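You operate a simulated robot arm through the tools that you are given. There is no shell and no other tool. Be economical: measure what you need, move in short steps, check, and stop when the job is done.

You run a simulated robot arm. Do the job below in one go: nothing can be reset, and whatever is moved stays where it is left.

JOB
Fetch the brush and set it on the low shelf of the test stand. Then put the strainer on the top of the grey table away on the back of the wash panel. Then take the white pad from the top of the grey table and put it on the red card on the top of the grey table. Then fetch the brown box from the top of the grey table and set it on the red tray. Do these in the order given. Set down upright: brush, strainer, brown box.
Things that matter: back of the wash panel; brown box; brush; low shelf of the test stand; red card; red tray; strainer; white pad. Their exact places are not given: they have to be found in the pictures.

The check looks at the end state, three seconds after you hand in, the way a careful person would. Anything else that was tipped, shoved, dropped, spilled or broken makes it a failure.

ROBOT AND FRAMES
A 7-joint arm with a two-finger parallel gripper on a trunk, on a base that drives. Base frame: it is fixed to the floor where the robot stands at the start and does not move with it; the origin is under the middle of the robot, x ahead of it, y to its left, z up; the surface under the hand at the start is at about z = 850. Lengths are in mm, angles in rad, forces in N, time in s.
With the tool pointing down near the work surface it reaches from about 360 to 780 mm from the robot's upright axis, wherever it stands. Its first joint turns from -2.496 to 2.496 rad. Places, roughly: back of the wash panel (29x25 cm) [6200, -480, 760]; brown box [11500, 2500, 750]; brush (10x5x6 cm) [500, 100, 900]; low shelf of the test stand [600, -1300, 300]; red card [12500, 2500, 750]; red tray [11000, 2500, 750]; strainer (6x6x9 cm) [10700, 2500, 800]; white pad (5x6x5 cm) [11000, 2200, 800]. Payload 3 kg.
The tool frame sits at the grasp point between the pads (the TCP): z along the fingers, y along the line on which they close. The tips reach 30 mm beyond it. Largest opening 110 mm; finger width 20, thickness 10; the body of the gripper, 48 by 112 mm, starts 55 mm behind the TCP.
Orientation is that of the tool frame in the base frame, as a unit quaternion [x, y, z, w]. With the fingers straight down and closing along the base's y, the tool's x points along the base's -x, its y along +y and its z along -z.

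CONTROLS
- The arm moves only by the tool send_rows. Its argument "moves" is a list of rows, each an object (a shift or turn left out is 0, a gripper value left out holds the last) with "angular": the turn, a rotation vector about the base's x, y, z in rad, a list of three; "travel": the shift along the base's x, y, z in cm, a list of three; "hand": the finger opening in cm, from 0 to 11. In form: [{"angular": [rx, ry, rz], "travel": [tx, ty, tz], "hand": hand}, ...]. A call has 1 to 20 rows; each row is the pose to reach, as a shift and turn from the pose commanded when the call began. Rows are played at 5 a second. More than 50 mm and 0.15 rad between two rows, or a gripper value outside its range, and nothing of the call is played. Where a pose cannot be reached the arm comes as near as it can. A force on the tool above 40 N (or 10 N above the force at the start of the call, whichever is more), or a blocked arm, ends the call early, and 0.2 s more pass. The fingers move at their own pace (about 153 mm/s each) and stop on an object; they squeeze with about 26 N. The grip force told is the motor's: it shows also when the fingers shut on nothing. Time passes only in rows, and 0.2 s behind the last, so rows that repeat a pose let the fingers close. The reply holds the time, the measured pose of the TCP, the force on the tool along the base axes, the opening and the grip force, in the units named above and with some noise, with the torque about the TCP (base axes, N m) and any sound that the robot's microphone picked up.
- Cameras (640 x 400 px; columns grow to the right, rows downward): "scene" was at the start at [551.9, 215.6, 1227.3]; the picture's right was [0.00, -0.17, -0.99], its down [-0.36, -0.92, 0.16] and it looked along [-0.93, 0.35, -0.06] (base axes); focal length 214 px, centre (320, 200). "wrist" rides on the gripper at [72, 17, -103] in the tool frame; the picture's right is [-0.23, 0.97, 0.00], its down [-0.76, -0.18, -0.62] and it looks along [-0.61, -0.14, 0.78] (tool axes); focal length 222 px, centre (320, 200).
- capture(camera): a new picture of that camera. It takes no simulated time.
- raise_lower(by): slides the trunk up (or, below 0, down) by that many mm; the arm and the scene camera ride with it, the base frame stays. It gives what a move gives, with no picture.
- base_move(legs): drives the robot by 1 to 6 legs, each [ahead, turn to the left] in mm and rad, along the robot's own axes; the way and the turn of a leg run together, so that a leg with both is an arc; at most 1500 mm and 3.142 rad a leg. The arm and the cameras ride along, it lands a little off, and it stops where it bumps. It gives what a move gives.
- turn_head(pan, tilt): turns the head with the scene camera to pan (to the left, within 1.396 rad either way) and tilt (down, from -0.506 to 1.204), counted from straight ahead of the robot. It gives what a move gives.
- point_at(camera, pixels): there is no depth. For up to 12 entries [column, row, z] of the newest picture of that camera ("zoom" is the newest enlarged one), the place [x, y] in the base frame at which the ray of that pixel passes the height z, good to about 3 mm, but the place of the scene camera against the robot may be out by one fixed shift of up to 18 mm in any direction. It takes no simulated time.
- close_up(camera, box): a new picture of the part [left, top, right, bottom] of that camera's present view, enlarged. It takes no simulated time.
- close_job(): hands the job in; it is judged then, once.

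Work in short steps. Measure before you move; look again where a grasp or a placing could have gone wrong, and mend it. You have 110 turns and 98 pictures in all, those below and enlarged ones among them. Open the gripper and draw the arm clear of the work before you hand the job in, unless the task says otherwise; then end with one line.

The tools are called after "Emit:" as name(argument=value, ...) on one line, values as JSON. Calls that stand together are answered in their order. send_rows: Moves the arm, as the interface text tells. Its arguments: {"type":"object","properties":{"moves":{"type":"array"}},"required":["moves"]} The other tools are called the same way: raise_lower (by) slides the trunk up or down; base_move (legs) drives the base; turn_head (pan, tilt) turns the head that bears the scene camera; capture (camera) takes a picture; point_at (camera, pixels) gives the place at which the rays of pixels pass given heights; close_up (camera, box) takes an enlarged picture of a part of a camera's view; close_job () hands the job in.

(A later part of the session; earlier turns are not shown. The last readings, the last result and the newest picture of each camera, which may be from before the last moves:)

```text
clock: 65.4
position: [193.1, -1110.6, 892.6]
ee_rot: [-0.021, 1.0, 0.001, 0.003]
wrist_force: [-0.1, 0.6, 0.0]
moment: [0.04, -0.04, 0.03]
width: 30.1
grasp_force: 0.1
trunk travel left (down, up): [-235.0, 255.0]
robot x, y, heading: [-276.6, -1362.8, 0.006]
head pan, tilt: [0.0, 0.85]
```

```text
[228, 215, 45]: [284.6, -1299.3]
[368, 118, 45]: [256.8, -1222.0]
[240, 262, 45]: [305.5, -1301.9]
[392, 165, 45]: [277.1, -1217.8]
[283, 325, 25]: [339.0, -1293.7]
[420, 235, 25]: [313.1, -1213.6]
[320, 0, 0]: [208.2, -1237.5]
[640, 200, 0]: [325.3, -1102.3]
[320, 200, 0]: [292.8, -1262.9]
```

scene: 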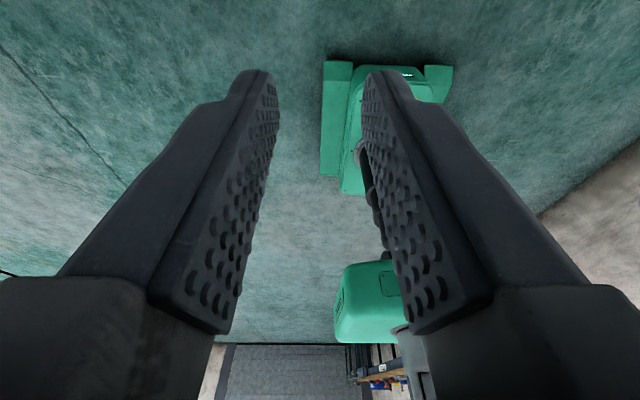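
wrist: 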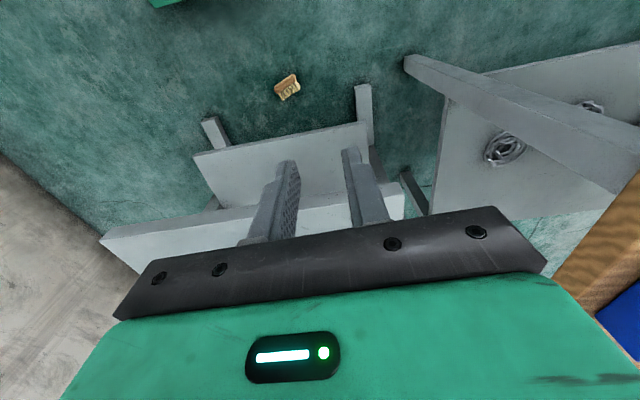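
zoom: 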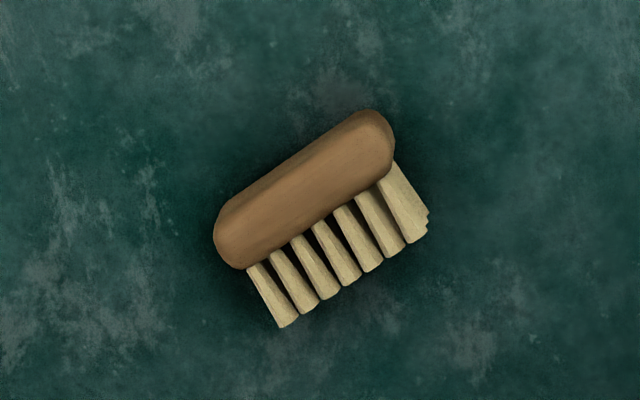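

The block's centre is near (281,-1260), long axis (-0.34,0.94), bristles toward (0.94,0.34). I want to grip its ends with tool x along the bristles, so I try yawing the hand by -2.79 while moving over it.

Emit:
send_rows(moves=[{"angular": [0, 0, -0.14], "travel": [0, -1, 0], "hand": 11}, {"angular": [0, 0, -0.28], "travel": [1, -2, 0]}, {"angular": [0, 0, -0.42], "travel": [1.5, -3, 0]}, {"angular": [0, 0, -0.56], "travel": [2, -4, 0]}, {"angular": [0, 0, -0.7], "travel": [2.5, -5, 0]}, {"angular": [0, 0, -0.84], "travel": [3, -6, 0]}, {"angular": [0, 0, -0.98], "travel": [4, -7, 0]}, {"angular": [0, 0, -1.12], "travel": [4.5, -8, 0]}, {"angular": [0, 0, -1.26], "travel": [5, -9, 0]}, {"angular": [0, 0, -1.4], "travel": [6, -10, 0]}, {"angular": [0, 0, -1.54], "travel": [6.5, -11, 0]}, {"angular": [0, 0, -1.68], "travel": [7, -12, 0]}, {"angular": [0, 0, -1.82], "travel": [8, -13, 0]}, {"angular": [0, 0, -1.96], "travel": [8.8, -14, 0]}, {"angular": [0, 0, -2.1], "travel": [8.8, -14.9, 0]}, {"angular": [0, 0, -2.24], "travel": [8.8, -14.9, 0]}, {"angular": [0, 0, -2.38], "travel": [8.8, -14.9, 0]}, {"angular": [0, 0, -2.52], "travel": [8.8, -14.9, 0]}, {"angular": [0, 0, -2.66], "travel": [8.8, -14.9, 0]}, {"angular": [0, 0, -2.79], "travel": [8.8, -14.9, 0]}])

Emit:
capture(camera="wrist")

```text
clock: 69.6
position: [279.7, -1259.1, 893.6]
ee_rot: [0.981, 0.194, -0.003, 0.001]
wrist_force: [0.7, -0.4, -0.9]
moment: [-0.03, -0.03, 0.01]
width: 110.1
grasp_force: 0.0
trunk travel left (down, up): [-235.0, 255.0]
robot x, y, heading: [-280.1, -1362.1, 0.005]
head pan, tilt: [0.0, 0.85]
```

```text
65 pictures are left
```

wrist: 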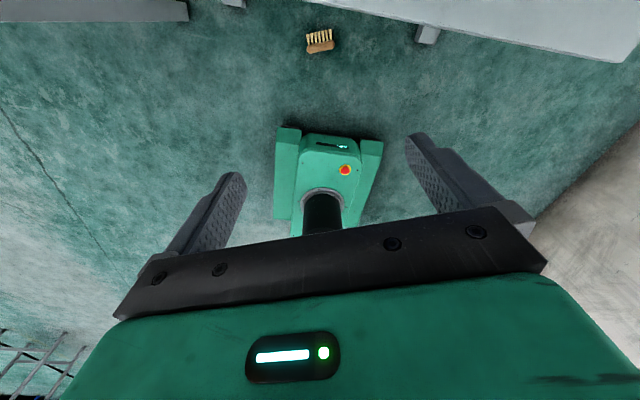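

The yaw worked and the brush is at (320,40). I draw back 6 cm from the upper shelf edge, lower the trunk, and look again.

Emit:
send_rows(moves=[{"travel": [-3, 0, 0]}, {"travel": [-6, 0, 0]}, {"travel": [-6, 0, 0]}])

Emit:
raise_lower(by=-234)

Emit:
send_rows(moves=[{"travel": [0, 0, -4]}, {"travel": [0, 0, -8]}, {"travel": [0, 0, -12]}, {"travel": [0, 0, -16]}, {"travel": [0, 0, -20]}, {"travel": [0, 0, -24]}, {"travel": [0, 0, -28]}, {"travel": [0, 0, -32]}, {"travel": [0, 0, -36]}, {"travel": [0, 0, -40]}, {"travel": [0, 0, -40]}])

Emit:
capture(camera="wrist")

```text
clock: 70.4
position: [220.8, -1258.2, 892.6]
ee_rot: [0.981, 0.195, -0.005, 0.001]
wrist_force: [-0.4, -0.5, -0.4]
moment: [0.02, 0.0, -0.03]
width: 110.2
grasp_force: 0.1
trunk travel left (down, up): [-235.0, 255.0]
robot x, y, heading: [-275.0, -1364.9, 0.004]
head pan, tilt: [0.0, 0.85]
```

```text
clock: 72.9
position: [220.5, -1258.9, 658.8]
ee_rot: [0.981, 0.195, -0.003, 0.002]
wrist_force: [0.4, 0.1, 0.9]
moment: [0.02, -0.01, 0.01]
width: 110.1
grasp_force: 0.0
trunk travel left (down, up): [-1.0, 489.0]
robot x, y, heading: [-275.6, -1365.5, 0.002]
head pan, tilt: [0.0, 0.85]
```

```text
clock: 75.3
position: [221.1, -1256.1, 259.0]
ee_rot: [0.981, 0.195, -0.003, 0.001]
wrist_force: [0.6, -0.1, -0.3]
moment: [-0.03, 0.0, -0.01]
width: 109.9
grasp_force: 0.0
trunk travel left (down, up): [-1.0, 489.0]
robot x, y, heading: [-278.2, -1358.6, 0.009]
head pan, tilt: [0.0, 0.85]
```

```text
64 pictures are left
```

wrist: 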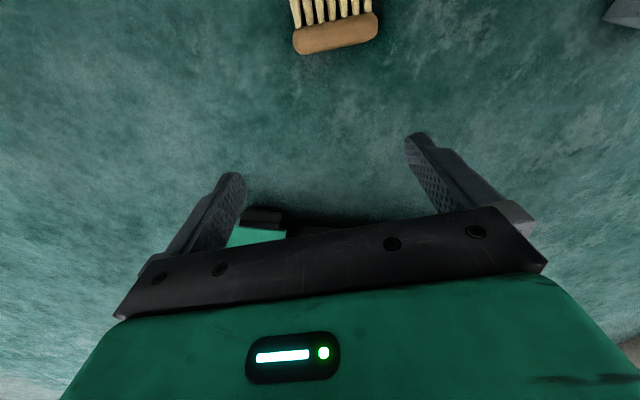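

The arm reaches low easily. I measure the block: ends at (293,42) and (378,26), edges about rows 15–50.

Emit:
close_up(camera="wrist", box=[256, 0, 416, 100])

```text
4.00 times, centred on (336, 50) of wrist
```

zoom: 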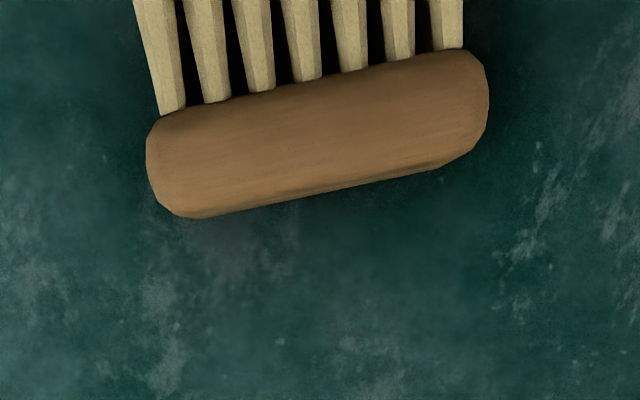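

Emit:
point_at(camera="zoom", pixels=[[147, 160, 35], [488, 95, 35], [160, 118, 50], [463, 52, 50], [185, 216, 40], [440, 168, 40], [315, 135, 50], [315, 135, 40]])

```text
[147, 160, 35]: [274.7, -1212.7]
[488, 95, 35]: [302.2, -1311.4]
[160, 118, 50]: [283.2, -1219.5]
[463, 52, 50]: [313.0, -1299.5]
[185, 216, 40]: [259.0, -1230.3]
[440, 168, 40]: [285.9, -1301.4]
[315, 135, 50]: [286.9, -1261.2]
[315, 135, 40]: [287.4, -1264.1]
```

Block centre about (287,-1262), its angle about 0.33 versus 0.39 for the hand. I align and lower to z 95 (tips at 65, above the 50 mm high brush), then look.

Emit:
send_rows(moves=[{"travel": [3, -0.3, 0], "angular": [0, 0, -0.03]}, {"travel": [6.6, -0.6, 0], "angular": [0, 0, -0.06]}, {"travel": [6.6, -0.6, -4], "angular": [0, 0, -0.06]}, {"travel": [6.6, -0.6, -8], "angular": [0, 0, -0.06]}, {"travel": [6.6, -0.6, -12], "angular": [0, 0, -0.06]}, {"travel": [6.6, -0.6, -16], "angular": [0, 0, -0.06]}, {"travel": [6.6, -0.6, -16], "angular": [0, 0, -0.06]}])

Emit:
capture(camera="wrist")

Emit:
capture(camera="scene")

```text
clock: 76.9
position: [287.9, -1264.9, 98.6]
ee_rot: [0.986, 0.166, -0.003, 0.001]
wrist_force: [0.0, -0.4, -0.5]
moment: [-0.03, -0.01, 0.0]
width: 109.9
grasp_force: 0.1
trunk travel left (down, up): [-1.0, 489.0]
robot x, y, heading: [-274.6, -1360.8, 0.007]
head pan, tilt: [0.0, 0.85]
```

```text
62 pictures are left
```

wrist: 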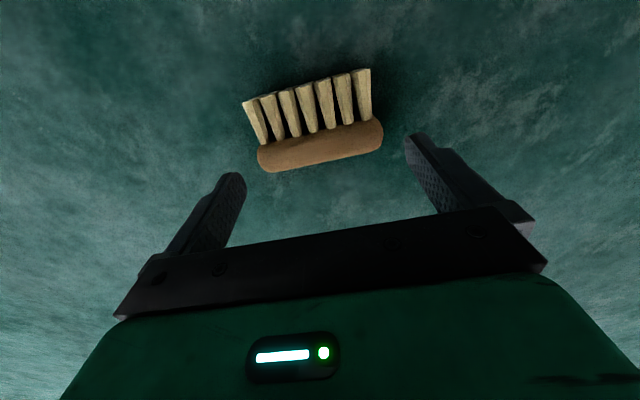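

```text
61 pictures are left
```

scene: 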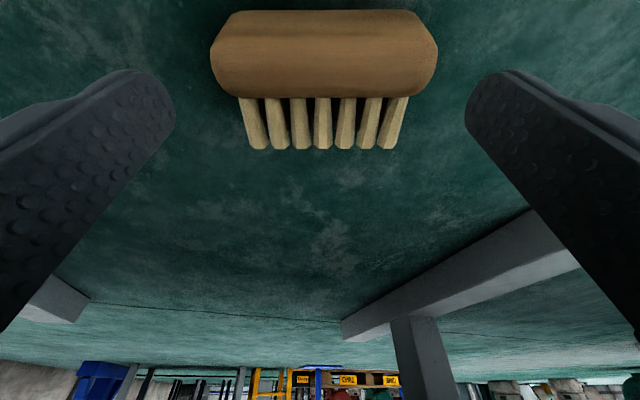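

Aligned and centred (brush 210–437 between tips 175/465). I verify with the wrist rays.

Emit:
point_at(camera="wrist", pixels=[[257, 156, 35], [383, 134, 35], [262, 141, 50], [372, 122, 50], [272, 173, 40], [378, 152, 40]])

Emit:
point_at(camera="scene", pixels=[[211, 50, 35], [437, 50, 35], [175, 100, 68], [465, 100, 68]])

```text
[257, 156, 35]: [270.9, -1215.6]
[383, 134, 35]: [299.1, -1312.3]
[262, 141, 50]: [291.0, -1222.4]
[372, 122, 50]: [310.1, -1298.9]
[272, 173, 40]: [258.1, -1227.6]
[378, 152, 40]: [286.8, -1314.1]
```

```text
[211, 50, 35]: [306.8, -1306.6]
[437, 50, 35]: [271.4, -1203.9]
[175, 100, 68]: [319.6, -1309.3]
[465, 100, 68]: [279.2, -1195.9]
```

Centre (285,-1264) matches the hand. I descend to z 37 with the fingers outside the ends and close.

Emit:
send_rows(moves=[{"travel": [-0.2, 0.1, -2]}, {"travel": [-0.2, 0.1, -4]}, {"travel": [-0.2, 0.1, -5.2]}, {"travel": [-0.2, 0.1, -6.1]}, {"travel": [-0.2, 0.1, -6.1]}])

Emit:
send_rows(moves=[{"hand": 9}, {"hand": 9}, {"hand": 9}, {"hand": 9}])

Emit:
capture(camera="wrist")

```text
clock: 78.1
position: [280.9, -1263.5, 85.7]
ee_rot: [0.986, 0.166, -0.004, 0.001]
wrist_force: [0.7, -0.2, -0.8]
moment: [0.0, -0.03, -0.02]
width: 110.0
grasp_force: 0.1
out of reach, approached as far as the arm can: row 1, 2, 3, 4, 5
trunk travel left (down, up): [-1.0, 489.0]
robot x, y, heading: [-274.6, -1359.7, 0.006]
head pan, tilt: [0.0, 0.85]
```

```text
clock: 79.1
position: [281.6, -1263.5, 86.5]
ee_rot: [0.986, 0.166, -0.003, 0.002]
wrist_force: [-1.2, -0.1, -0.4]
moment: [-0.01, 0.01, -0.02]
width: 89.8
grasp_force: 0.2
trunk travel left (down, up): [-1.0, 489.0]
robot x, y, heading: [-273.3, -1358.0, 0.006]
head pan, tilt: [0.0, 0.85]
```

```text
60 pictures are left
```

wrist: 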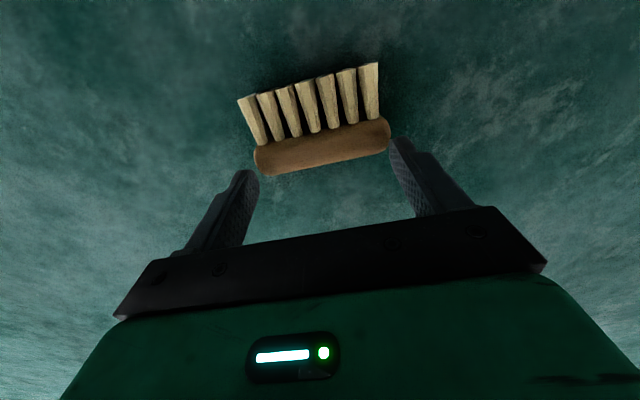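

Out of reach by 5 cm at this distance, no harm done. I draw the hand back 12 cm and up, then drive the base 12 cm nearer.

Emit:
send_rows(moves=[{"travel": [0, 0, 3], "hand": 11}, {"travel": [-4, 0, 3]}, {"travel": [-8, 0, 3]}, {"travel": [-12, 0, 3]}, {"travel": [-12, 0, 3]}])

Emit:
base_move(legs=[[125, 0]])

Emit:
capture(camera="wrist")

```text
clock: 80.3
position: [160.3, -1264.7, 114.8]
ee_rot: [0.986, 0.166, -0.003, 0.003]
wrist_force: [-0.2, -0.2, 0.0]
moment: [-0.02, 0.01, -0.02]
width: 110.1
grasp_force: 0.0
trunk travel left (down, up): [-1.0, 489.0]
robot x, y, heading: [-280.0, -1361.3, 0.01]
head pan, tilt: [0.0, 0.85]
```

```text
clock: 81.5
position: [287.8, -1265.1, 115.3]
ee_rot: [0.986, 0.165, -0.004, 0.001]
wrist_force: [-0.6, 0.7, -0.2]
moment: [0.02, -0.01, 0.0]
width: 109.9
grasp_force: 0.1
trunk travel left (down, up): [-1.0, 489.0]
robot x, y, heading: [-148.9, -1360.2, 0.005]
head pan, tilt: [0.0, 0.85]
```

```text
59 pictures are left
```

wrist: 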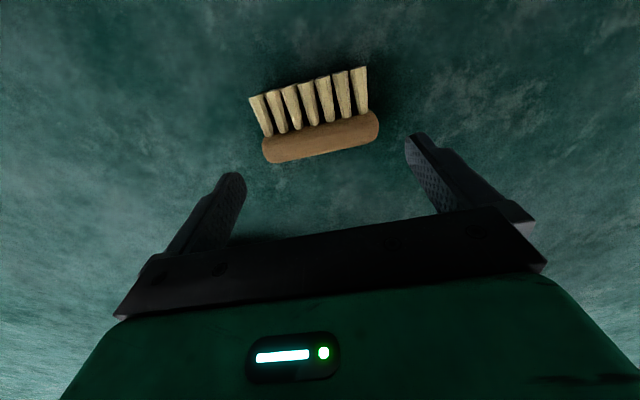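

The hand is again over the brush; target (285,-1264). I descend to z 37 in stages and check the pose before closing.

Emit:
send_rows(moves=[{"travel": [-0.2, 0.1, -2]}, {"travel": [-0.2, 0.1, -4]}, {"travel": [-0.2, 0.1, -6]}, {"travel": [-0.2, 0.1, -7.8]}, {"travel": [-0.2, 0.1, -7.8]}])

Emit:
capture(camera="wrist")

```text
clock: 82.8
position: [284.3, -1262.9, 50.0]
ee_rot: [0.986, 0.164, -0.003, 0.001]
wrist_force: [0.1, -0.4, 0.1]
moment: [0.01, -0.01, 0.01]
width: 110.1
grasp_force: 0.1
out of reach, approached as far as the arm can: row 4, 5
trunk travel left (down, up): [-1.0, 489.0]
robot x, y, heading: [-148.6, -1359.9, 0.007]
head pan, tilt: [0.0, 0.85]
```

```text
58 pictures are left
```

wrist: 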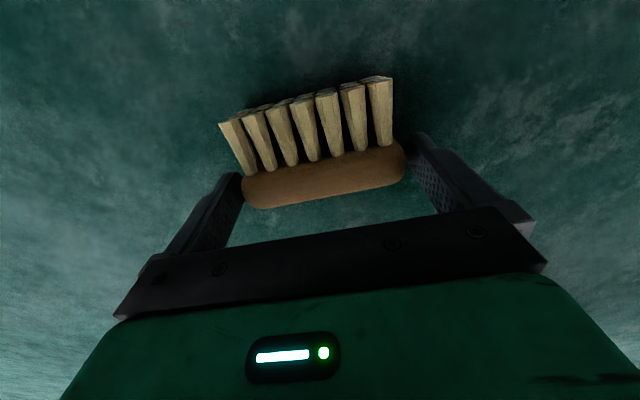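

At z 50 the tips reach 20 mm above the floor, enough to hold the ends of the 50 mm high block. I close here and lift slightly.

Emit:
send_rows(moves=[{"hand": 9.5}, {"hand": 9}, {"hand": 8.5}, {"hand": 8.5}])

Emit:
send_rows(moves=[{"travel": [-0.5, 0, 1.5]}, {"travel": [-1, 0, 4]}, {"travel": [-1.5, 0, 7]}, {"travel": [-2, 0, 10]}])

Emit:
capture(camera="wrist")

Emit:
capture(camera="scene")

```text
clock: 83.8
position: [283.9, -1262.9, 50.0]
ee_rot: [0.986, 0.165, -0.004, 0.002]
wrist_force: [-0.6, -0.3, -0.5]
moment: [0.01, 0.04, 0.01]
width: 99.3
grasp_force: 25.8
trunk travel left (down, up): [-1.0, 489.0]
robot x, y, heading: [-146.6, -1364.9, 0.001]
head pan, tilt: [0.0, 0.85]
```

```text
clock: 84.8
position: [264.3, -1263.1, 148.6]
ee_rot: [0.986, 0.165, -0.003, 0.001]
wrist_force: [0.9, -0.1, -1.0]
moment: [-0.02, 0.03, 0.02]
width: 99.7
grasp_force: 25.8
trunk travel left (down, up): [-1.0, 489.0]
robot x, y, heading: [-145.6, -1361.1, 0.003]
head pan, tilt: [0.0, 0.85]
```

```text
57 pictures are left
```

wrist: 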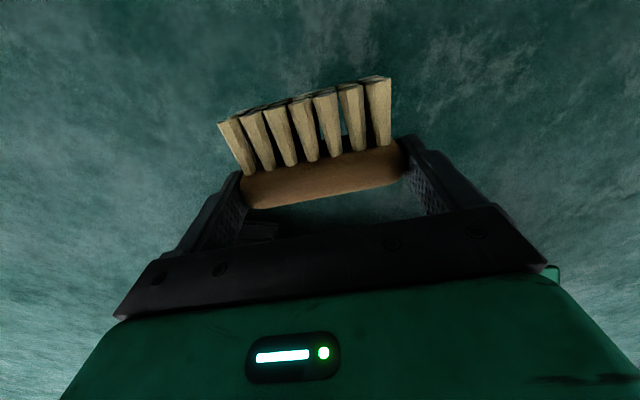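

```text
56 pictures are left
```

scene: 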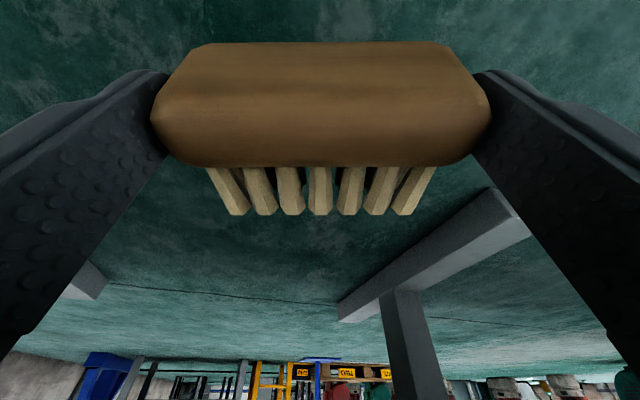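

The brush is firmly held (99.7 mm). I back the base off a little, lift, and yaw the hand back by +2.81 rad.

Emit:
base_move(legs=[[-80, 0]])

Emit:
send_rows(moves=[{"angular": [0, 0, 0.1], "travel": [0, 0, 3]}, {"angular": [0, 0, 0.24], "travel": [0, 0, 6]}, {"angular": [0, 0, 0.38], "travel": [0, 0, 9]}, {"angular": [0, 0, 0.52], "travel": [0, 0, 12]}, {"angular": [0, 0, 0.66], "travel": [0, 0, 15]}, {"angular": [0, 0, 0.8], "travel": [0, 0, 18]}, {"angular": [0, 0, 0.94], "travel": [0, 0, 21]}, {"angular": [0, 0, 1.08], "travel": [0, 0, 24]}, {"angular": [0, 0, 1.22], "travel": [0, 0, 27]}, {"angular": [0, 0, 1.37], "travel": [0, 0, 30]}, {"angular": [0, 0, 1.51], "travel": [0, 0, 30]}, {"angular": [0, 0, 1.66], "travel": [0, 0, 30]}, {"angular": [0, 0, 1.8], "travel": [0, 0, 30]}, {"angular": [0, 0, 1.95], "travel": [0, 0, 30]}, {"angular": [0, 0, 2.09], "travel": [0, 0, 30]}, {"angular": [0, 0, 2.24], "travel": [0, 0, 30]}, {"angular": [0, 0, 2.38], "travel": [0, 0, 30]}, {"angular": [0, 0, 2.53], "travel": [0, 0, 30]}, {"angular": [0, 0, 2.67], "travel": [0, 0, 30]}, {"angular": [0, 0, 2.808], "travel": [0, 0, 30]}])

```text
clock: 85.8
position: [184.3, -1263.0, 148.8]
ee_rot: [0.986, 0.164, -0.004, 0.001]
wrist_force: [-0.3, -0.4, -0.8]
moment: [0.0, 0.0, 0.02]
width: 99.6
grasp_force: 25.8
trunk travel left (down, up): [-1.0, 489.0]
robot x, y, heading: [-228.5, -1359.0, 0.004]
head pan, tilt: [0.0, 0.85]
```

```text
clock: 90.0
position: [184.6, -1263.4, 450.5]
ee_rot: [0.001, 1.0, 0.0, 0.002]
wrist_force: [-0.2, 0.3, -1.6]
moment: [-0.04, 0.01, -0.03]
width: 99.6
grasp_force: 25.9
out of reach, approached as far as the arm can: row 2
trunk travel left (down, up): [-1.0, 489.0]
robot x, y, heading: [-228.4, -1362.3, 0.007]
head pan, tilt: [0.0, 0.85]
```

Tool is vertical with bristles toward the robot. I back the base 20 cm to have room, then extend the arm while tilting the tool to horizontal.

Emit:
base_move(legs=[[-220, 0]])

Emit:
send_rows(moves=[{"angular": [0, -0.1, 0], "travel": [2, 0, 1]}, {"angular": [0, -0.22, 0], "travel": [4, 0, 2]}, {"angular": [0, -0.34, 0], "travel": [6, 0, 3]}, {"angular": [0, -0.46, 0], "travel": [8, 0, 4]}, {"angular": [0, -0.58, 0], "travel": [10, 0, 5]}, {"angular": [0, -0.7, 0], "travel": [12, 0, 6]}, {"angular": [0, -0.82, 0], "travel": [14, 0, 7]}, {"angular": [0, -0.94, 0], "travel": [16, 0, 8]}, {"angular": [0, -1.06, 0], "travel": [18, 0, 8]}, {"angular": [0, -1.18, 0], "travel": [20, 0, 8]}, {"angular": [0, -1.3, 0], "travel": [22, 0, 8]}, {"angular": [0, -1.42, 0], "travel": [23, 0, 8]}, {"angular": [0, -1.567, 0], "travel": [23, 0, 8]}, {"angular": [0, -1.567, 0], "travel": [23, 0, 8]}])

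Emit:
capture(camera="wrist")

Emit:
capture(camera="scene")

```text
clock: 91.7
position: [-30.3, -1263.1, 450.3]
ee_rot: [0.001, 1.0, 0.001, 0.003]
wrist_force: [1.0, -0.1, -0.9]
moment: [0.03, -0.03, 0.01]
width: 99.5
grasp_force: 26.5
trunk travel left (down, up): [-1.0, 489.0]
robot x, y, heading: [-444.8, -1357.1, 0.007]
head pan, tilt: [0.0, 0.85]
```

```text
clock: 94.7
position: [199.3, -1264.5, 531.3]
ee_rot: [0.0, 0.706, 0.002, 0.708]
wrist_force: [-0.5, -0.1, -0.5]
moment: [0.02, 0.05, 0.0]
width: 99.7
grasp_force: 26.2
trunk travel left (down, up): [-1.0, 489.0]
robot x, y, heading: [-446.8, -1361.5, 0.005]
head pan, tilt: [0.0, 0.85]
```

```text
55 pictures are left
```

wrist: 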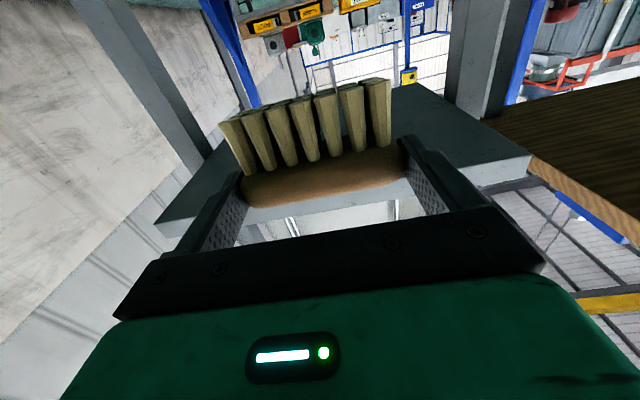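

```text
54 pictures are left
```

scene: 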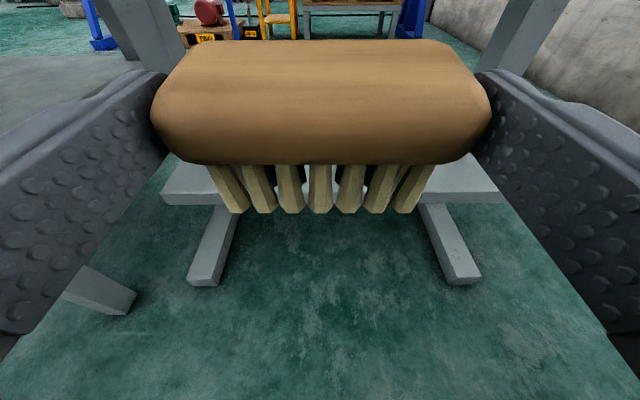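

Now the tool is horizontal and the brush upright over the floor in front of the stand. I lower to z 380, checking reach.

Emit:
send_rows(moves=[{"travel": [0, 0, -4]}, {"travel": [0, 0, -8]}, {"travel": [0, 0, -12]}, {"travel": [0, 0, -15]}, {"travel": [0, 0, -15]}])

Emit:
capture(camera="wrist")

Emit:
capture(camera="scene")

```text
clock: 95.9
position: [199.6, -1263.1, 380.3]
ee_rot: [-0.001, 0.706, 0.002, 0.708]
wrist_force: [0.1, 0.6, -0.5]
moment: [0.0, 0.04, 0.0]
width: 99.6
grasp_force: 26.1
trunk travel left (down, up): [-1.0, 489.0]
robot x, y, heading: [-444.4, -1363.2, 0.002]
head pan, tilt: [0.0, 0.85]
```

```text
53 pictures are left
```

wrist: 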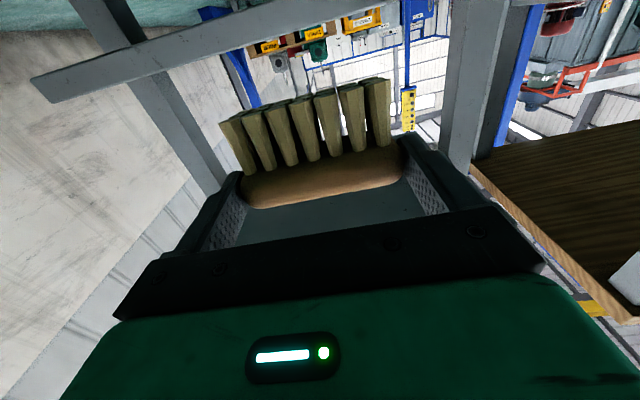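

```text
52 pictures are left
```

scene: 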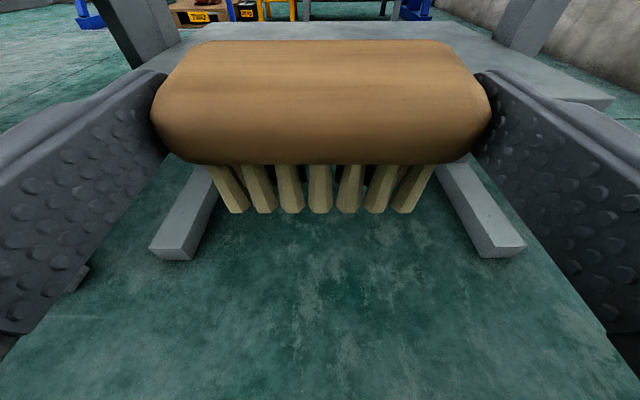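

The shelf edge shows edge-on at about the wrist camera's height (z≈308). I drive in 235 mm with the brush 30 mm above the shelf.

Emit:
base_move(legs=[[235, 0]])

Emit:
capture(camera="scene")

Emit:
capture(camera="wrist")

```text
clock: 97.6
position: [439.3, -1259.9, 380.5]
ee_rot: [-0.002, 0.706, 0.003, 0.708]
wrist_force: [0.1, 0.2, -0.7]
moment: [0.01, 0.04, 0.0]
width: 99.6
grasp_force: 26.1
trunk travel left (down, up): [-1.0, 489.0]
robot x, y, heading: [-203.6, -1355.3, 0.007]
head pan, tilt: [0.0, 0.85]
```

```text
51 pictures are left
```

scene: 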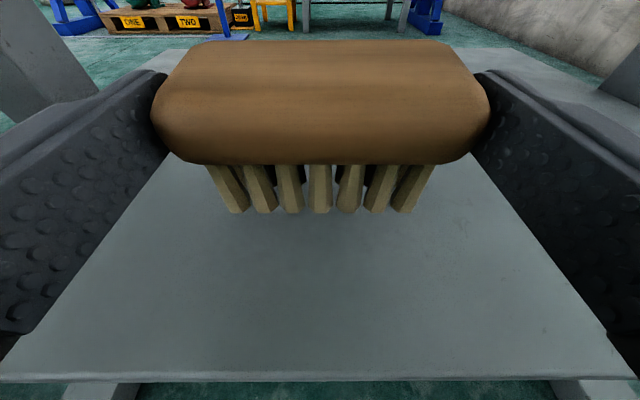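

```text
50 pictures are left
```

wrist: 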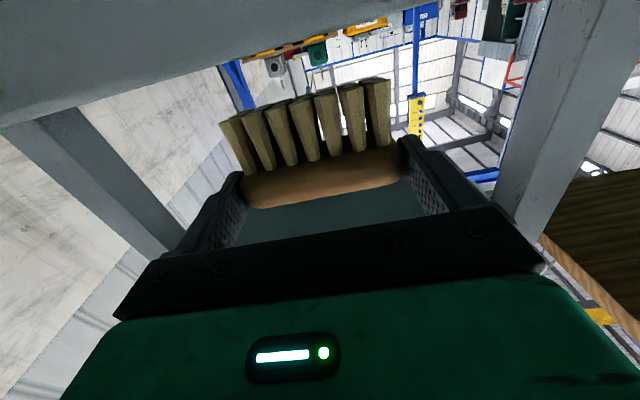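

The brush is well over the low shelf. I lower 3 cm, then creep to contact.

Emit:
send_rows(moves=[{"travel": [0, 0, -1.5]}, {"travel": [0, 0, -2.6]}, {"travel": [0, 0, -3.0]}, {"travel": [0, 0, -3.2]}, {"travel": [0, 0, -3.4]}, {"travel": [0, 0, -3.6]}, {"travel": [0, 0, -3.8]}, {"travel": [0, 0, -3.8]}])

```text
clock: 99.4
position: [438.4, -1259.3, 343.9]
ee_rot: [-0.001, 0.705, 0.003, 0.709]
wrist_force: [-0.4, -1.8, 19.6]
moment: [-0.06, -0.13, 0.0]
width: 99.5
grasp_force: 26.1
trunk travel left (down, up): [-1.0, 489.0]
robot x, y, heading: [-203.3, -1360.5, 0.006]
head pan, tilt: [0.0, 0.85]
```

Contact at z 344 (20 N). I relieve slightly, open fully, and check.

Emit:
send_rows(moves=[{"travel": [0, 0, 0.15]}, {"travel": [0, 0, 0.15], "hand": 11}, {"travel": [0, 0, 0.15], "hand": 11}, {"travel": [0, 0, 0.15], "hand": 11}])

Emit:
base_move(legs=[[-250, 0]])

Emit:
capture(camera="scene")

```text
clock: 100.4
position: [439.4, -1260.4, 344.6]
ee_rot: [-0.001, 0.706, 0.003, 0.708]
wrist_force: [0.1, 0.3, -1.0]
moment: [0.01, 0.02, 0.0]
width: 110.1
grasp_force: 0.1
trunk travel left (down, up): [-1.0, 489.0]
robot x, y, heading: [-207.9, -1358.1, 0.004]
head pan, tilt: [0.0, 0.85]
```

```text
clock: 102.3
position: [182.8, -1262.0, 344.5]
ee_rot: [0.0, 0.706, 0.002, 0.708]
wrist_force: [0.9, 1.2, 1.0]
moment: [-0.02, 0.03, -0.01]
width: 109.9
grasp_force: 0.1
trunk travel left (down, up): [-1.0, 489.0]
robot x, y, heading: [-460.2, -1360.9, 0.005]
head pan, tilt: [0.0, 0.85]
```

```text
49 pictures are left
```

scene: 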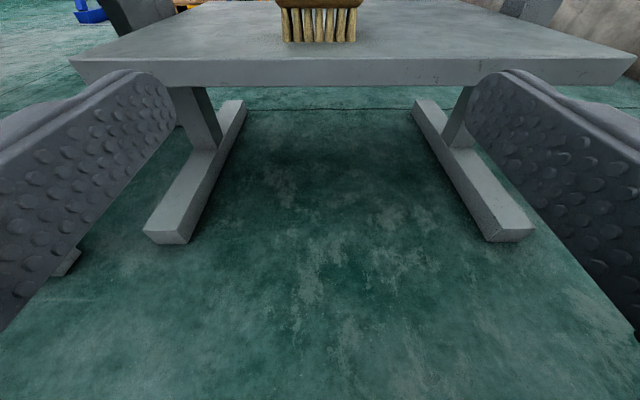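

The brush stands upright on the low shelf. With the tool level the head camera is upright; I raise the trunk and look around for the way to the far tables.

Emit:
raise_lower(by=485)

Emit:
turn_head(pan=0.35, tilt=0.1)

Emit:
capture(camera="scene")

Emit:
turn_head(pan=1.2, tilt=0.2)

Emit:
capture(camera="scene")

```text
refused: 485 is not a number from -400 to 400
```

```text
clock: 103.4
position: [183.2, -1261.9, 345.4]
ee_rot: [-0.001, 0.706, 0.002, 0.708]
wrist_force: [0.6, 0.0, -0.8]
moment: [0.0, -0.03, -0.01]
width: 110.4
grasp_force: 0.2
trunk travel left (down, up): [-1.0, 489.0]
robot x, y, heading: [-464.2, -1363.1, 0.005]
head pan, tilt: [0.351, 0.099]
```

```text
48 pictures are left
```

scene: 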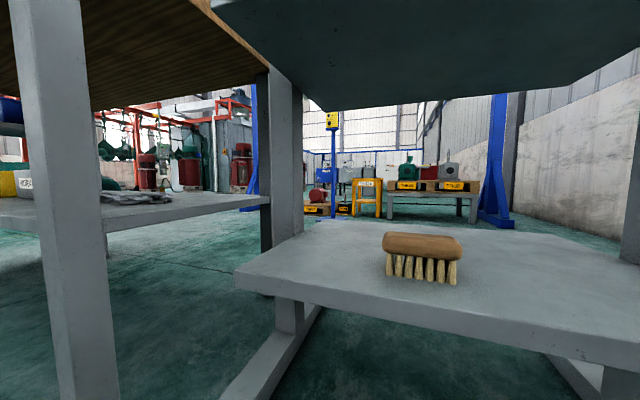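

```text
clock: 104.5
position: [184.7, -1261.1, 345.6]
ee_rot: [0.0, 0.706, 0.002, 0.708]
wrist_force: [-0.4, 0.4, -0.1]
moment: [-0.01, 0.0, 0.0]
width: 110.0
grasp_force: 0.1
trunk travel left (down, up): [-1.0, 489.0]
robot x, y, heading: [-459.7, -1366.8, 0.008]
head pan, tilt: [1.201, 0.201]
```

```text
47 pictures are left
```

scene: 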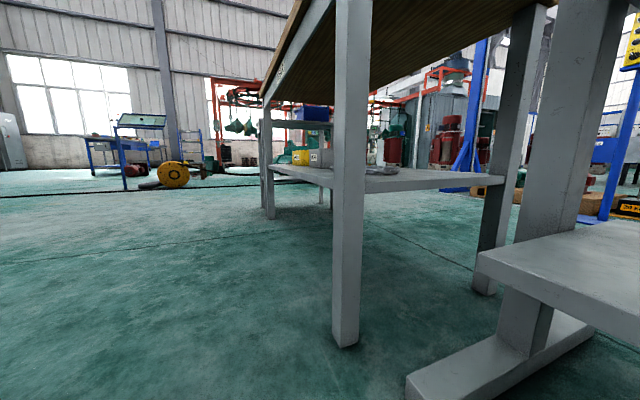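

The brush is upright on the shelf. I raise the trunk, turn left and drive along the open floor to y≈1200, then face +x and look.

Emit:
raise_lower(by=400)

Emit:
base_move(legs=[[-100, 0], [0, 1.565], [1300, 0], [1300, 0], [0, -1.3]])

Emit:
turn_head(pan=-0.2, tilt=0.2)

Emit:
capture(camera="scene")

```text
clock: 108.4
position: [184.1, -1262.7, 745.4]
ee_rot: [-0.001, 0.706, 0.003, 0.708]
wrist_force: [-0.4, 0.4, 0.1]
moment: [0.03, 0.02, -0.02]
width: 110.0
grasp_force: 0.1
trunk travel left (down, up): [-401.0, 89.0]
robot x, y, heading: [-461.9, -1363.4, 0.007]
head pan, tilt: [1.201, 0.201]
```

```text
clock: 112.3
position: [-385.9, -731.3, 745.3]
ee_rot: [-0.385, 0.593, 0.385, 0.593]
wrist_force: [-0.2, 0.0, 0.4]
moment: [0.04, 0.02, -0.03]
width: 110.2
grasp_force: 0.0
trunk travel left (down, up): [-401.0, 89.0]
robot x, y, heading: [-513.3, -1385.6, 1.193]
head pan, tilt: [1.201, 0.201]
stopped in leg 2: the robot was blocked; the commanded pose is now the measured one
```

```text
clock: 113.8
position: [-386.1, -731.5, 745.6]
ee_rot: [-0.386, 0.593, 0.386, 0.592]
wrist_force: [0.8, 0.9, -0.1]
moment: [-0.01, -0.01, 0.01]
width: 110.1
grasp_force: 0.0
trunk travel left (down, up): [-401.0, 89.0]
robot x, y, heading: [-510.4, -1381.4, 1.192]
head pan, tilt: [-0.201, 0.201]
```

```text
46 pictures are left
```

scene: 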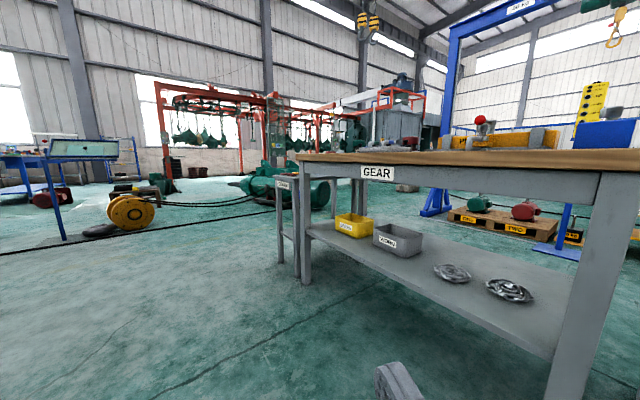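

The turn was blocked at heading 1.19. I look down ahead and to the left for the cause (something grey sits at (395,380)).

Emit:
turn_head(pan=0.5, tilt=0.6)

Emit:
capture(camera="scene")

Emit:
turn_head(pan=1.39, tilt=0.5)

Emit:
capture(camera="scene")

```text
clock: 114.9
position: [-385.6, -732.2, 744.3]
ee_rot: [-0.385, 0.593, 0.386, 0.593]
wrist_force: [0.4, 0.7, 0.9]
moment: [0.0, -0.01, -0.04]
width: 110.2
grasp_force: 0.0
trunk travel left (down, up): [-401.0, 89.0]
robot x, y, heading: [-512.6, -1383.6, 1.19]
head pan, tilt: [0.499, 0.6]
```

```text
45 pictures are left
```

scene: 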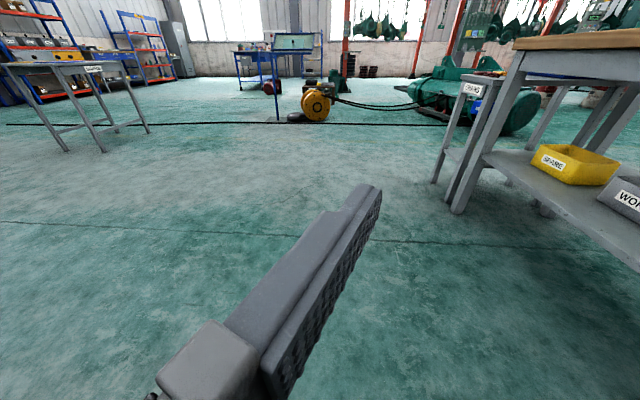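

```text
clock: 116.1
position: [-386.5, -732.1, 745.3]
ee_rot: [-0.385, 0.593, 0.386, 0.593]
wrist_force: [0.7, -0.2, -1.0]
moment: [0.01, 0.02, 0.0]
width: 110.3
grasp_force: 0.0
trunk travel left (down, up): [-401.0, 89.0]
robot x, y, heading: [-515.7, -1384.3, 1.191]
head pan, tilt: [1.389, 0.499]
```

```text
44 pictures are left
```

scene: 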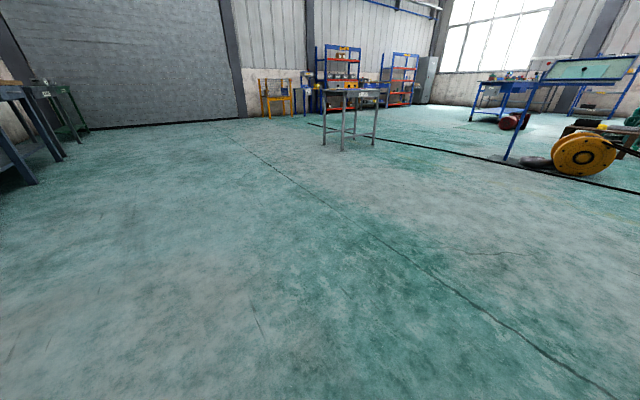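

Ahead is free; the block must be behind. I go ahead 300 mm, finish the turn, and drive north.

Emit:
base_move(legs=[[300, 0], [0, 0.45], [1100, 0], [1100, 0], [0, -0.7]])

Emit:
turn_head(pan=-0.6, tilt=0.25)

Emit:
capture(camera="scene")

```text
clock: 131.8
position: [-289.7, 1690.7, 745.4]
ee_rot: [-0.309, 0.636, 0.31, 0.635]
wrist_force: [-0.1, -0.5, 1.0]
moment: [0.03, 0.0, -0.01]
width: 110.0
grasp_force: 0.0
trunk travel left (down, up): [-401.0, 89.0]
robot x, y, heading: [-595.2, 1103.2, 0.951]
head pan, tilt: [1.389, 0.499]
```

```text
clock: 133.8
position: [-288.4, 1690.4, 746.1]
ee_rot: [-0.309, 0.636, 0.311, 0.635]
wrist_force: [-0.9, 0.2, -0.6]
moment: [-0.02, 0.01, 0.0]
width: 110.0
grasp_force: 0.1
trunk travel left (down, up): [-401.0, 89.0]
robot x, y, heading: [-597.3, 1109.8, 0.953]
head pan, tilt: [-0.6, 0.25]
```

```text
43 pictures are left
```

scene: 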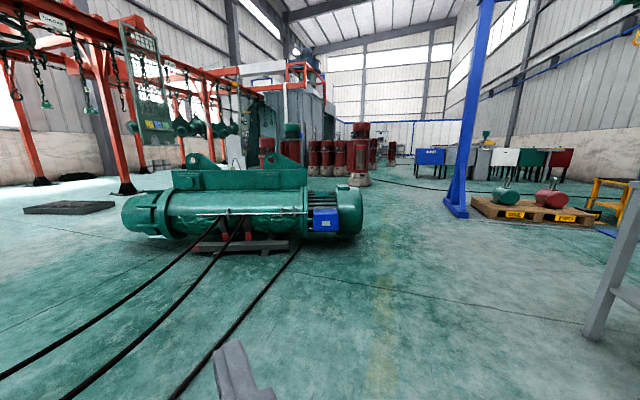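

I measure floor points of the obstacles: drum (345,238), blue post foot (455,215), table leg (590,335), pallet (475,200), barrels (357,186), benches (420,178).

Emit:
point_at(camera="scene", pixels=[[345, 238, 0], [300, 248, 0], [445, 205, 0], [458, 218, 0], [590, 335, 0], [475, 203, 0], [562, 238, 0], [357, 187, 0], [417, 180, 0], [315, 175, 0], [440, 178, 0]])

```text
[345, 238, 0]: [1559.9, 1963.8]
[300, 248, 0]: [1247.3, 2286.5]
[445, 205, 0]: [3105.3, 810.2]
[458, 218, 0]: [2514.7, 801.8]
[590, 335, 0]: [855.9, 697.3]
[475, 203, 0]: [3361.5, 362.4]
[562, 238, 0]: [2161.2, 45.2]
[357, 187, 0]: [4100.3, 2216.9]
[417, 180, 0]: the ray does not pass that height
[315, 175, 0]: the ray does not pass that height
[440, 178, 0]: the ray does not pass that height
```

A corridor along y≈1350 is free up to x≈3500. I turn to +x and drive 4 m in legs, then look.

Emit:
base_move(legs=[[0, -0.89], [1350, 0], [1350, 0], [1350, 0]])

Emit:
turn_head(pan=0, tilt=0.2)

Emit:
capture(camera="scene")

```text
clock: 136.6
position: [55.8, 1243.9, 746.2]
ee_rot: [-0.009, 0.707, 0.011, 0.707]
wrist_force: [-0.3, -0.3, 0.2]
moment: [0.01, 0.02, 0.01]
width: 110.1
grasp_force: 0.1
trunk travel left (down, up): [-401.0, 89.0]
robot x, y, heading: [-595.4, 1151.1, 0.063]
head pan, tilt: [-0.6, 0.25]
stopped in leg 1: the robot was blocked; the commanded pose is now the measured one
```

```text
clock: 137.6
position: [56.3, 1243.7, 747.3]
ee_rot: [-0.008, 0.708, 0.012, 0.706]
wrist_force: [0.8, -0.5, 0.9]
moment: [0.02, 0.01, 0.03]
width: 110.1
grasp_force: 0.0
trunk travel left (down, up): [-401.0, 89.0]
robot x, y, heading: [-594.2, 1150.1, 0.062]
head pan, tilt: [0.0, 0.201]
```

```text
42 pictures are left
```

scene: 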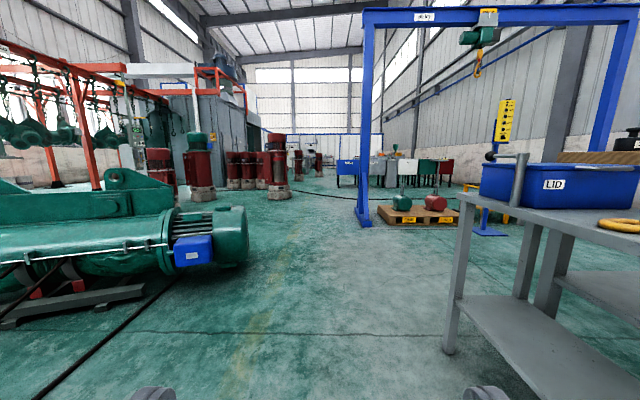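

The turn itself was completed; the way ahead between drum (248,265) and small table leg (448,352) looks free. I measure the gap.

Emit:
point_at(camera="scene", pixels=[[448, 353, 0], [248, 265, 0], [150, 292, 0], [365, 225, 0], [380, 220, 0], [350, 188, 0], [278, 200, 0], [290, 190, 0]])

```text
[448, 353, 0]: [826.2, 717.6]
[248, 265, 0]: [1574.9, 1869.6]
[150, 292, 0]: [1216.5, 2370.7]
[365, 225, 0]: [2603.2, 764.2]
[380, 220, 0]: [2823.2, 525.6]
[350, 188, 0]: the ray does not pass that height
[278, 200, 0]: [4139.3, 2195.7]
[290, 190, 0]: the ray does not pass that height
```

The gap is y 718–1800 and my path passes near y≈1240–1300. I drive on 4 m.

Emit:
base_move(legs=[[1350, 0], [1350, 0], [1300, 0]])

Emit:
turn_head(pan=-0.2, tilt=0.2)

Emit:
capture(camera="scene")

```text
clock: 156.8
position: [4040.6, 1609.6, 747.7]
ee_rot: [-0.026, 0.707, 0.029, 0.706]
wrist_force: [1.0, 0.1, 0.2]
moment: [0.0, 0.01, 0.02]
width: 109.9
grasp_force: 0.0
trunk travel left (down, up): [-401.0, 89.0]
robot x, y, heading: [3392.7, 1480.4, 0.104]
head pan, tilt: [0.0, 0.201]
```

```text
clock: 157.5
position: [4041.1, 1609.1, 748.0]
ee_rot: [-0.026, 0.707, 0.028, 0.706]
wrist_force: [-0.3, -0.5, 0.3]
moment: [0.02, 0.0, 0.0]
width: 110.0
grasp_force: 0.0
trunk travel left (down, up): [-401.0, 89.0]
robot x, y, heading: [3400.7, 1485.1, 0.106]
head pan, tilt: [-0.201, 0.201]
```

```text
41 pictures are left
```

scene: 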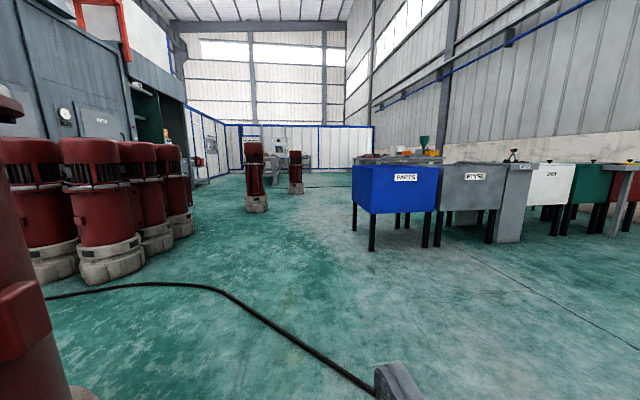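

Ahead: pumps at (255,205) and (295,190), the wash bench row at right (350–640), maybe the grey table beyond at (275,150). I enlarge and measure.

Emit:
point_at(camera="scene", pixels=[[256, 213, 0], [296, 194, 0], [372, 250, 0], [355, 232, 0], [180, 237, 0], [300, 345, 0], [85, 283, 0]])

Emit:
close_up(camera="scene", box=[200, 100, 456, 260])

```text
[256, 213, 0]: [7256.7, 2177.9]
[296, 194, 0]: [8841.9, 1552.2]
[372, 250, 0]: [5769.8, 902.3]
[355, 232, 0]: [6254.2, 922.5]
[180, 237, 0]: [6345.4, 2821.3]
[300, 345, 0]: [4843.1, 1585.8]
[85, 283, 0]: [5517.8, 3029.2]
```

```text
2.50 times, centred on (328, 180) of scene
```

zoom: 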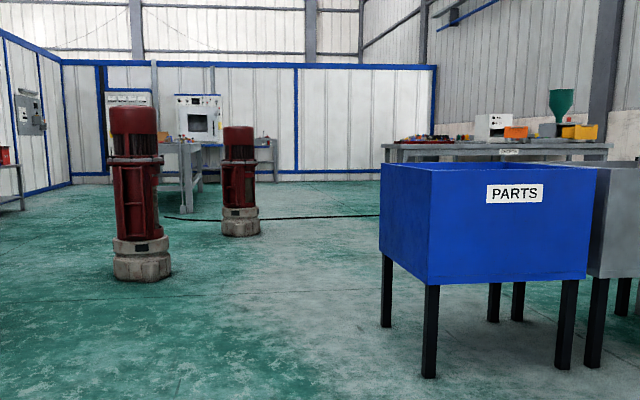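

Pumps stand at (7257,2178) and (8842,1552); bins from y≤920. I straighten and drive to x≈6300 along y≈1500, then look again.

Emit:
base_move(legs=[[0, -0.11], [1450, 0], [1450, 0]])

Emit:
turn_head(pan=-0.1, tilt=0.15)

Emit:
capture(camera="scene")

Emit:
turn_head(pan=-1.3, tilt=0.25)

Emit:
capture(camera="scene")

```text
clock: 172.2
position: [6968.3, 1561.7, 747.6]
ee_rot: [0.004, 0.707, -0.002, 0.707]
wrist_force: [-0.6, -0.3, 0.2]
moment: [-0.01, -0.03, 0.01]
width: 110.3
grasp_force: 0.0
trunk travel left (down, up): [-401.0, 89.0]
robot x, y, heading: [6315.0, 1493.6, 0.02]
head pan, tilt: [-0.201, 0.201]
```

```text
clock: 172.9
position: [6968.3, 1561.6, 748.1]
ee_rot: [0.005, 0.708, -0.002, 0.707]
wrist_force: [0.4, 0.0, 0.1]
moment: [-0.01, -0.01, 0.0]
width: 110.1
grasp_force: 0.1
trunk travel left (down, up): [-401.0, 89.0]
robot x, y, heading: [6314.0, 1491.8, 0.02]
head pan, tilt: [-0.099, 0.15]
```

```text
39 pictures are left
```

scene: 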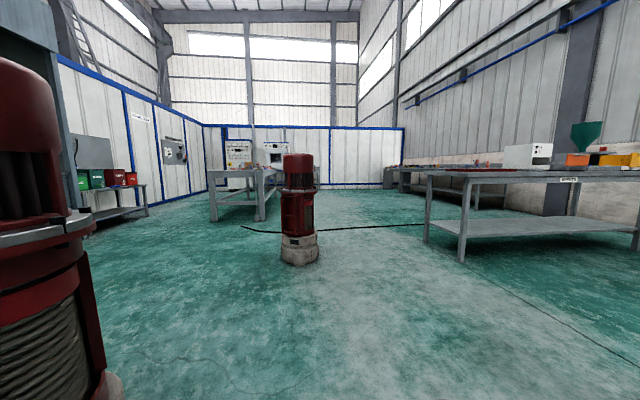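

```text
clock: 174.3
position: [6967.8, 1560.7, 748.6]
ee_rot: [0.004, 0.707, -0.002, 0.707]
wrist_force: [0.3, -0.9, -0.8]
moment: [-0.02, 0.03, 0.04]
width: 110.2
grasp_force: 0.0
trunk travel left (down, up): [-401.0, 89.0]
robot x, y, heading: [6317.8, 1493.9, 0.017]
head pan, tilt: [-1.3, 0.25]
```

```text
38 pictures are left
```

scene: 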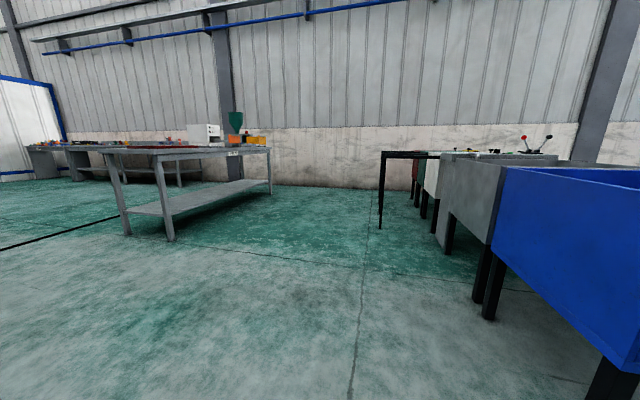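

The wash panel ledge seems to be the black-edged shelf at (410,153). I measure it here; then I drive on to the grey table.

Emit:
point_at(camera="scene", pixels=[[382, 153, 760], [440, 153, 760], [381, 228, 0], [120, 235, 0], [170, 240, 0]])

Emit:
close_up(camera="scene", box=[360, 110, 520, 210])

Emit:
turn_head(pan=0.0, tilt=0.2)

Emit:
close_up(camera="scene", box=[160, 100, 416, 260])

Emit:
point_at(camera="zoom", pixels=[[320, 200, 0], [320, 300, 0], [200, 200, 0]])

```text
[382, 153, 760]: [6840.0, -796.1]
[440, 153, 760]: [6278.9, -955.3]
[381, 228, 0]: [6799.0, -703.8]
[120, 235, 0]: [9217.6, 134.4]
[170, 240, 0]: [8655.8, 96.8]
```

```text
4.00 times, centred on (440, 160) of scene
```

zoom: 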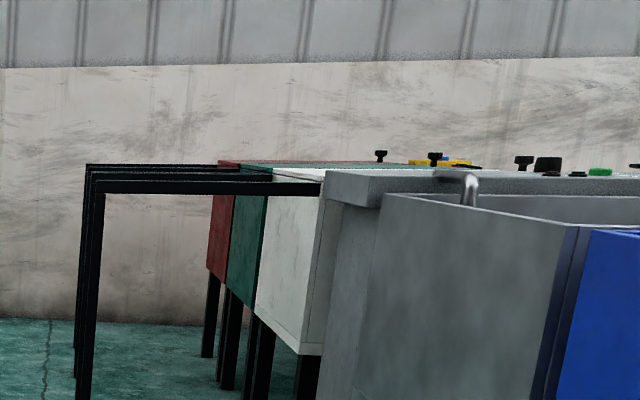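

```text
clock: 175.7
position: [6967.4, 1560.8, 748.2]
ee_rot: [0.004, 0.708, -0.002, 0.707]
wrist_force: [-0.2, -0.3, -0.1]
moment: [0.0, 0.01, 0.0]
width: 110.0
grasp_force: 0.1
trunk travel left (down, up): [-401.0, 89.0]
robot x, y, heading: [6315.6, 1493.4, 0.019]
head pan, tilt: [0.0, 0.201]
```

```text
2.50 times, centred on (288, 180) of scene
```

zoom: 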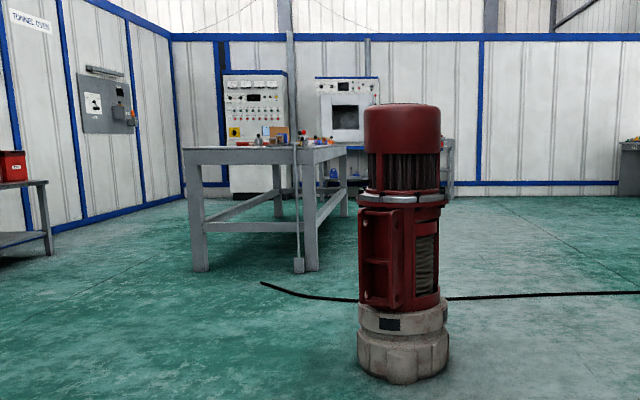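

```text
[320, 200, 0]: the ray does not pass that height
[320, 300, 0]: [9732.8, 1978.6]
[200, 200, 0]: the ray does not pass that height
```

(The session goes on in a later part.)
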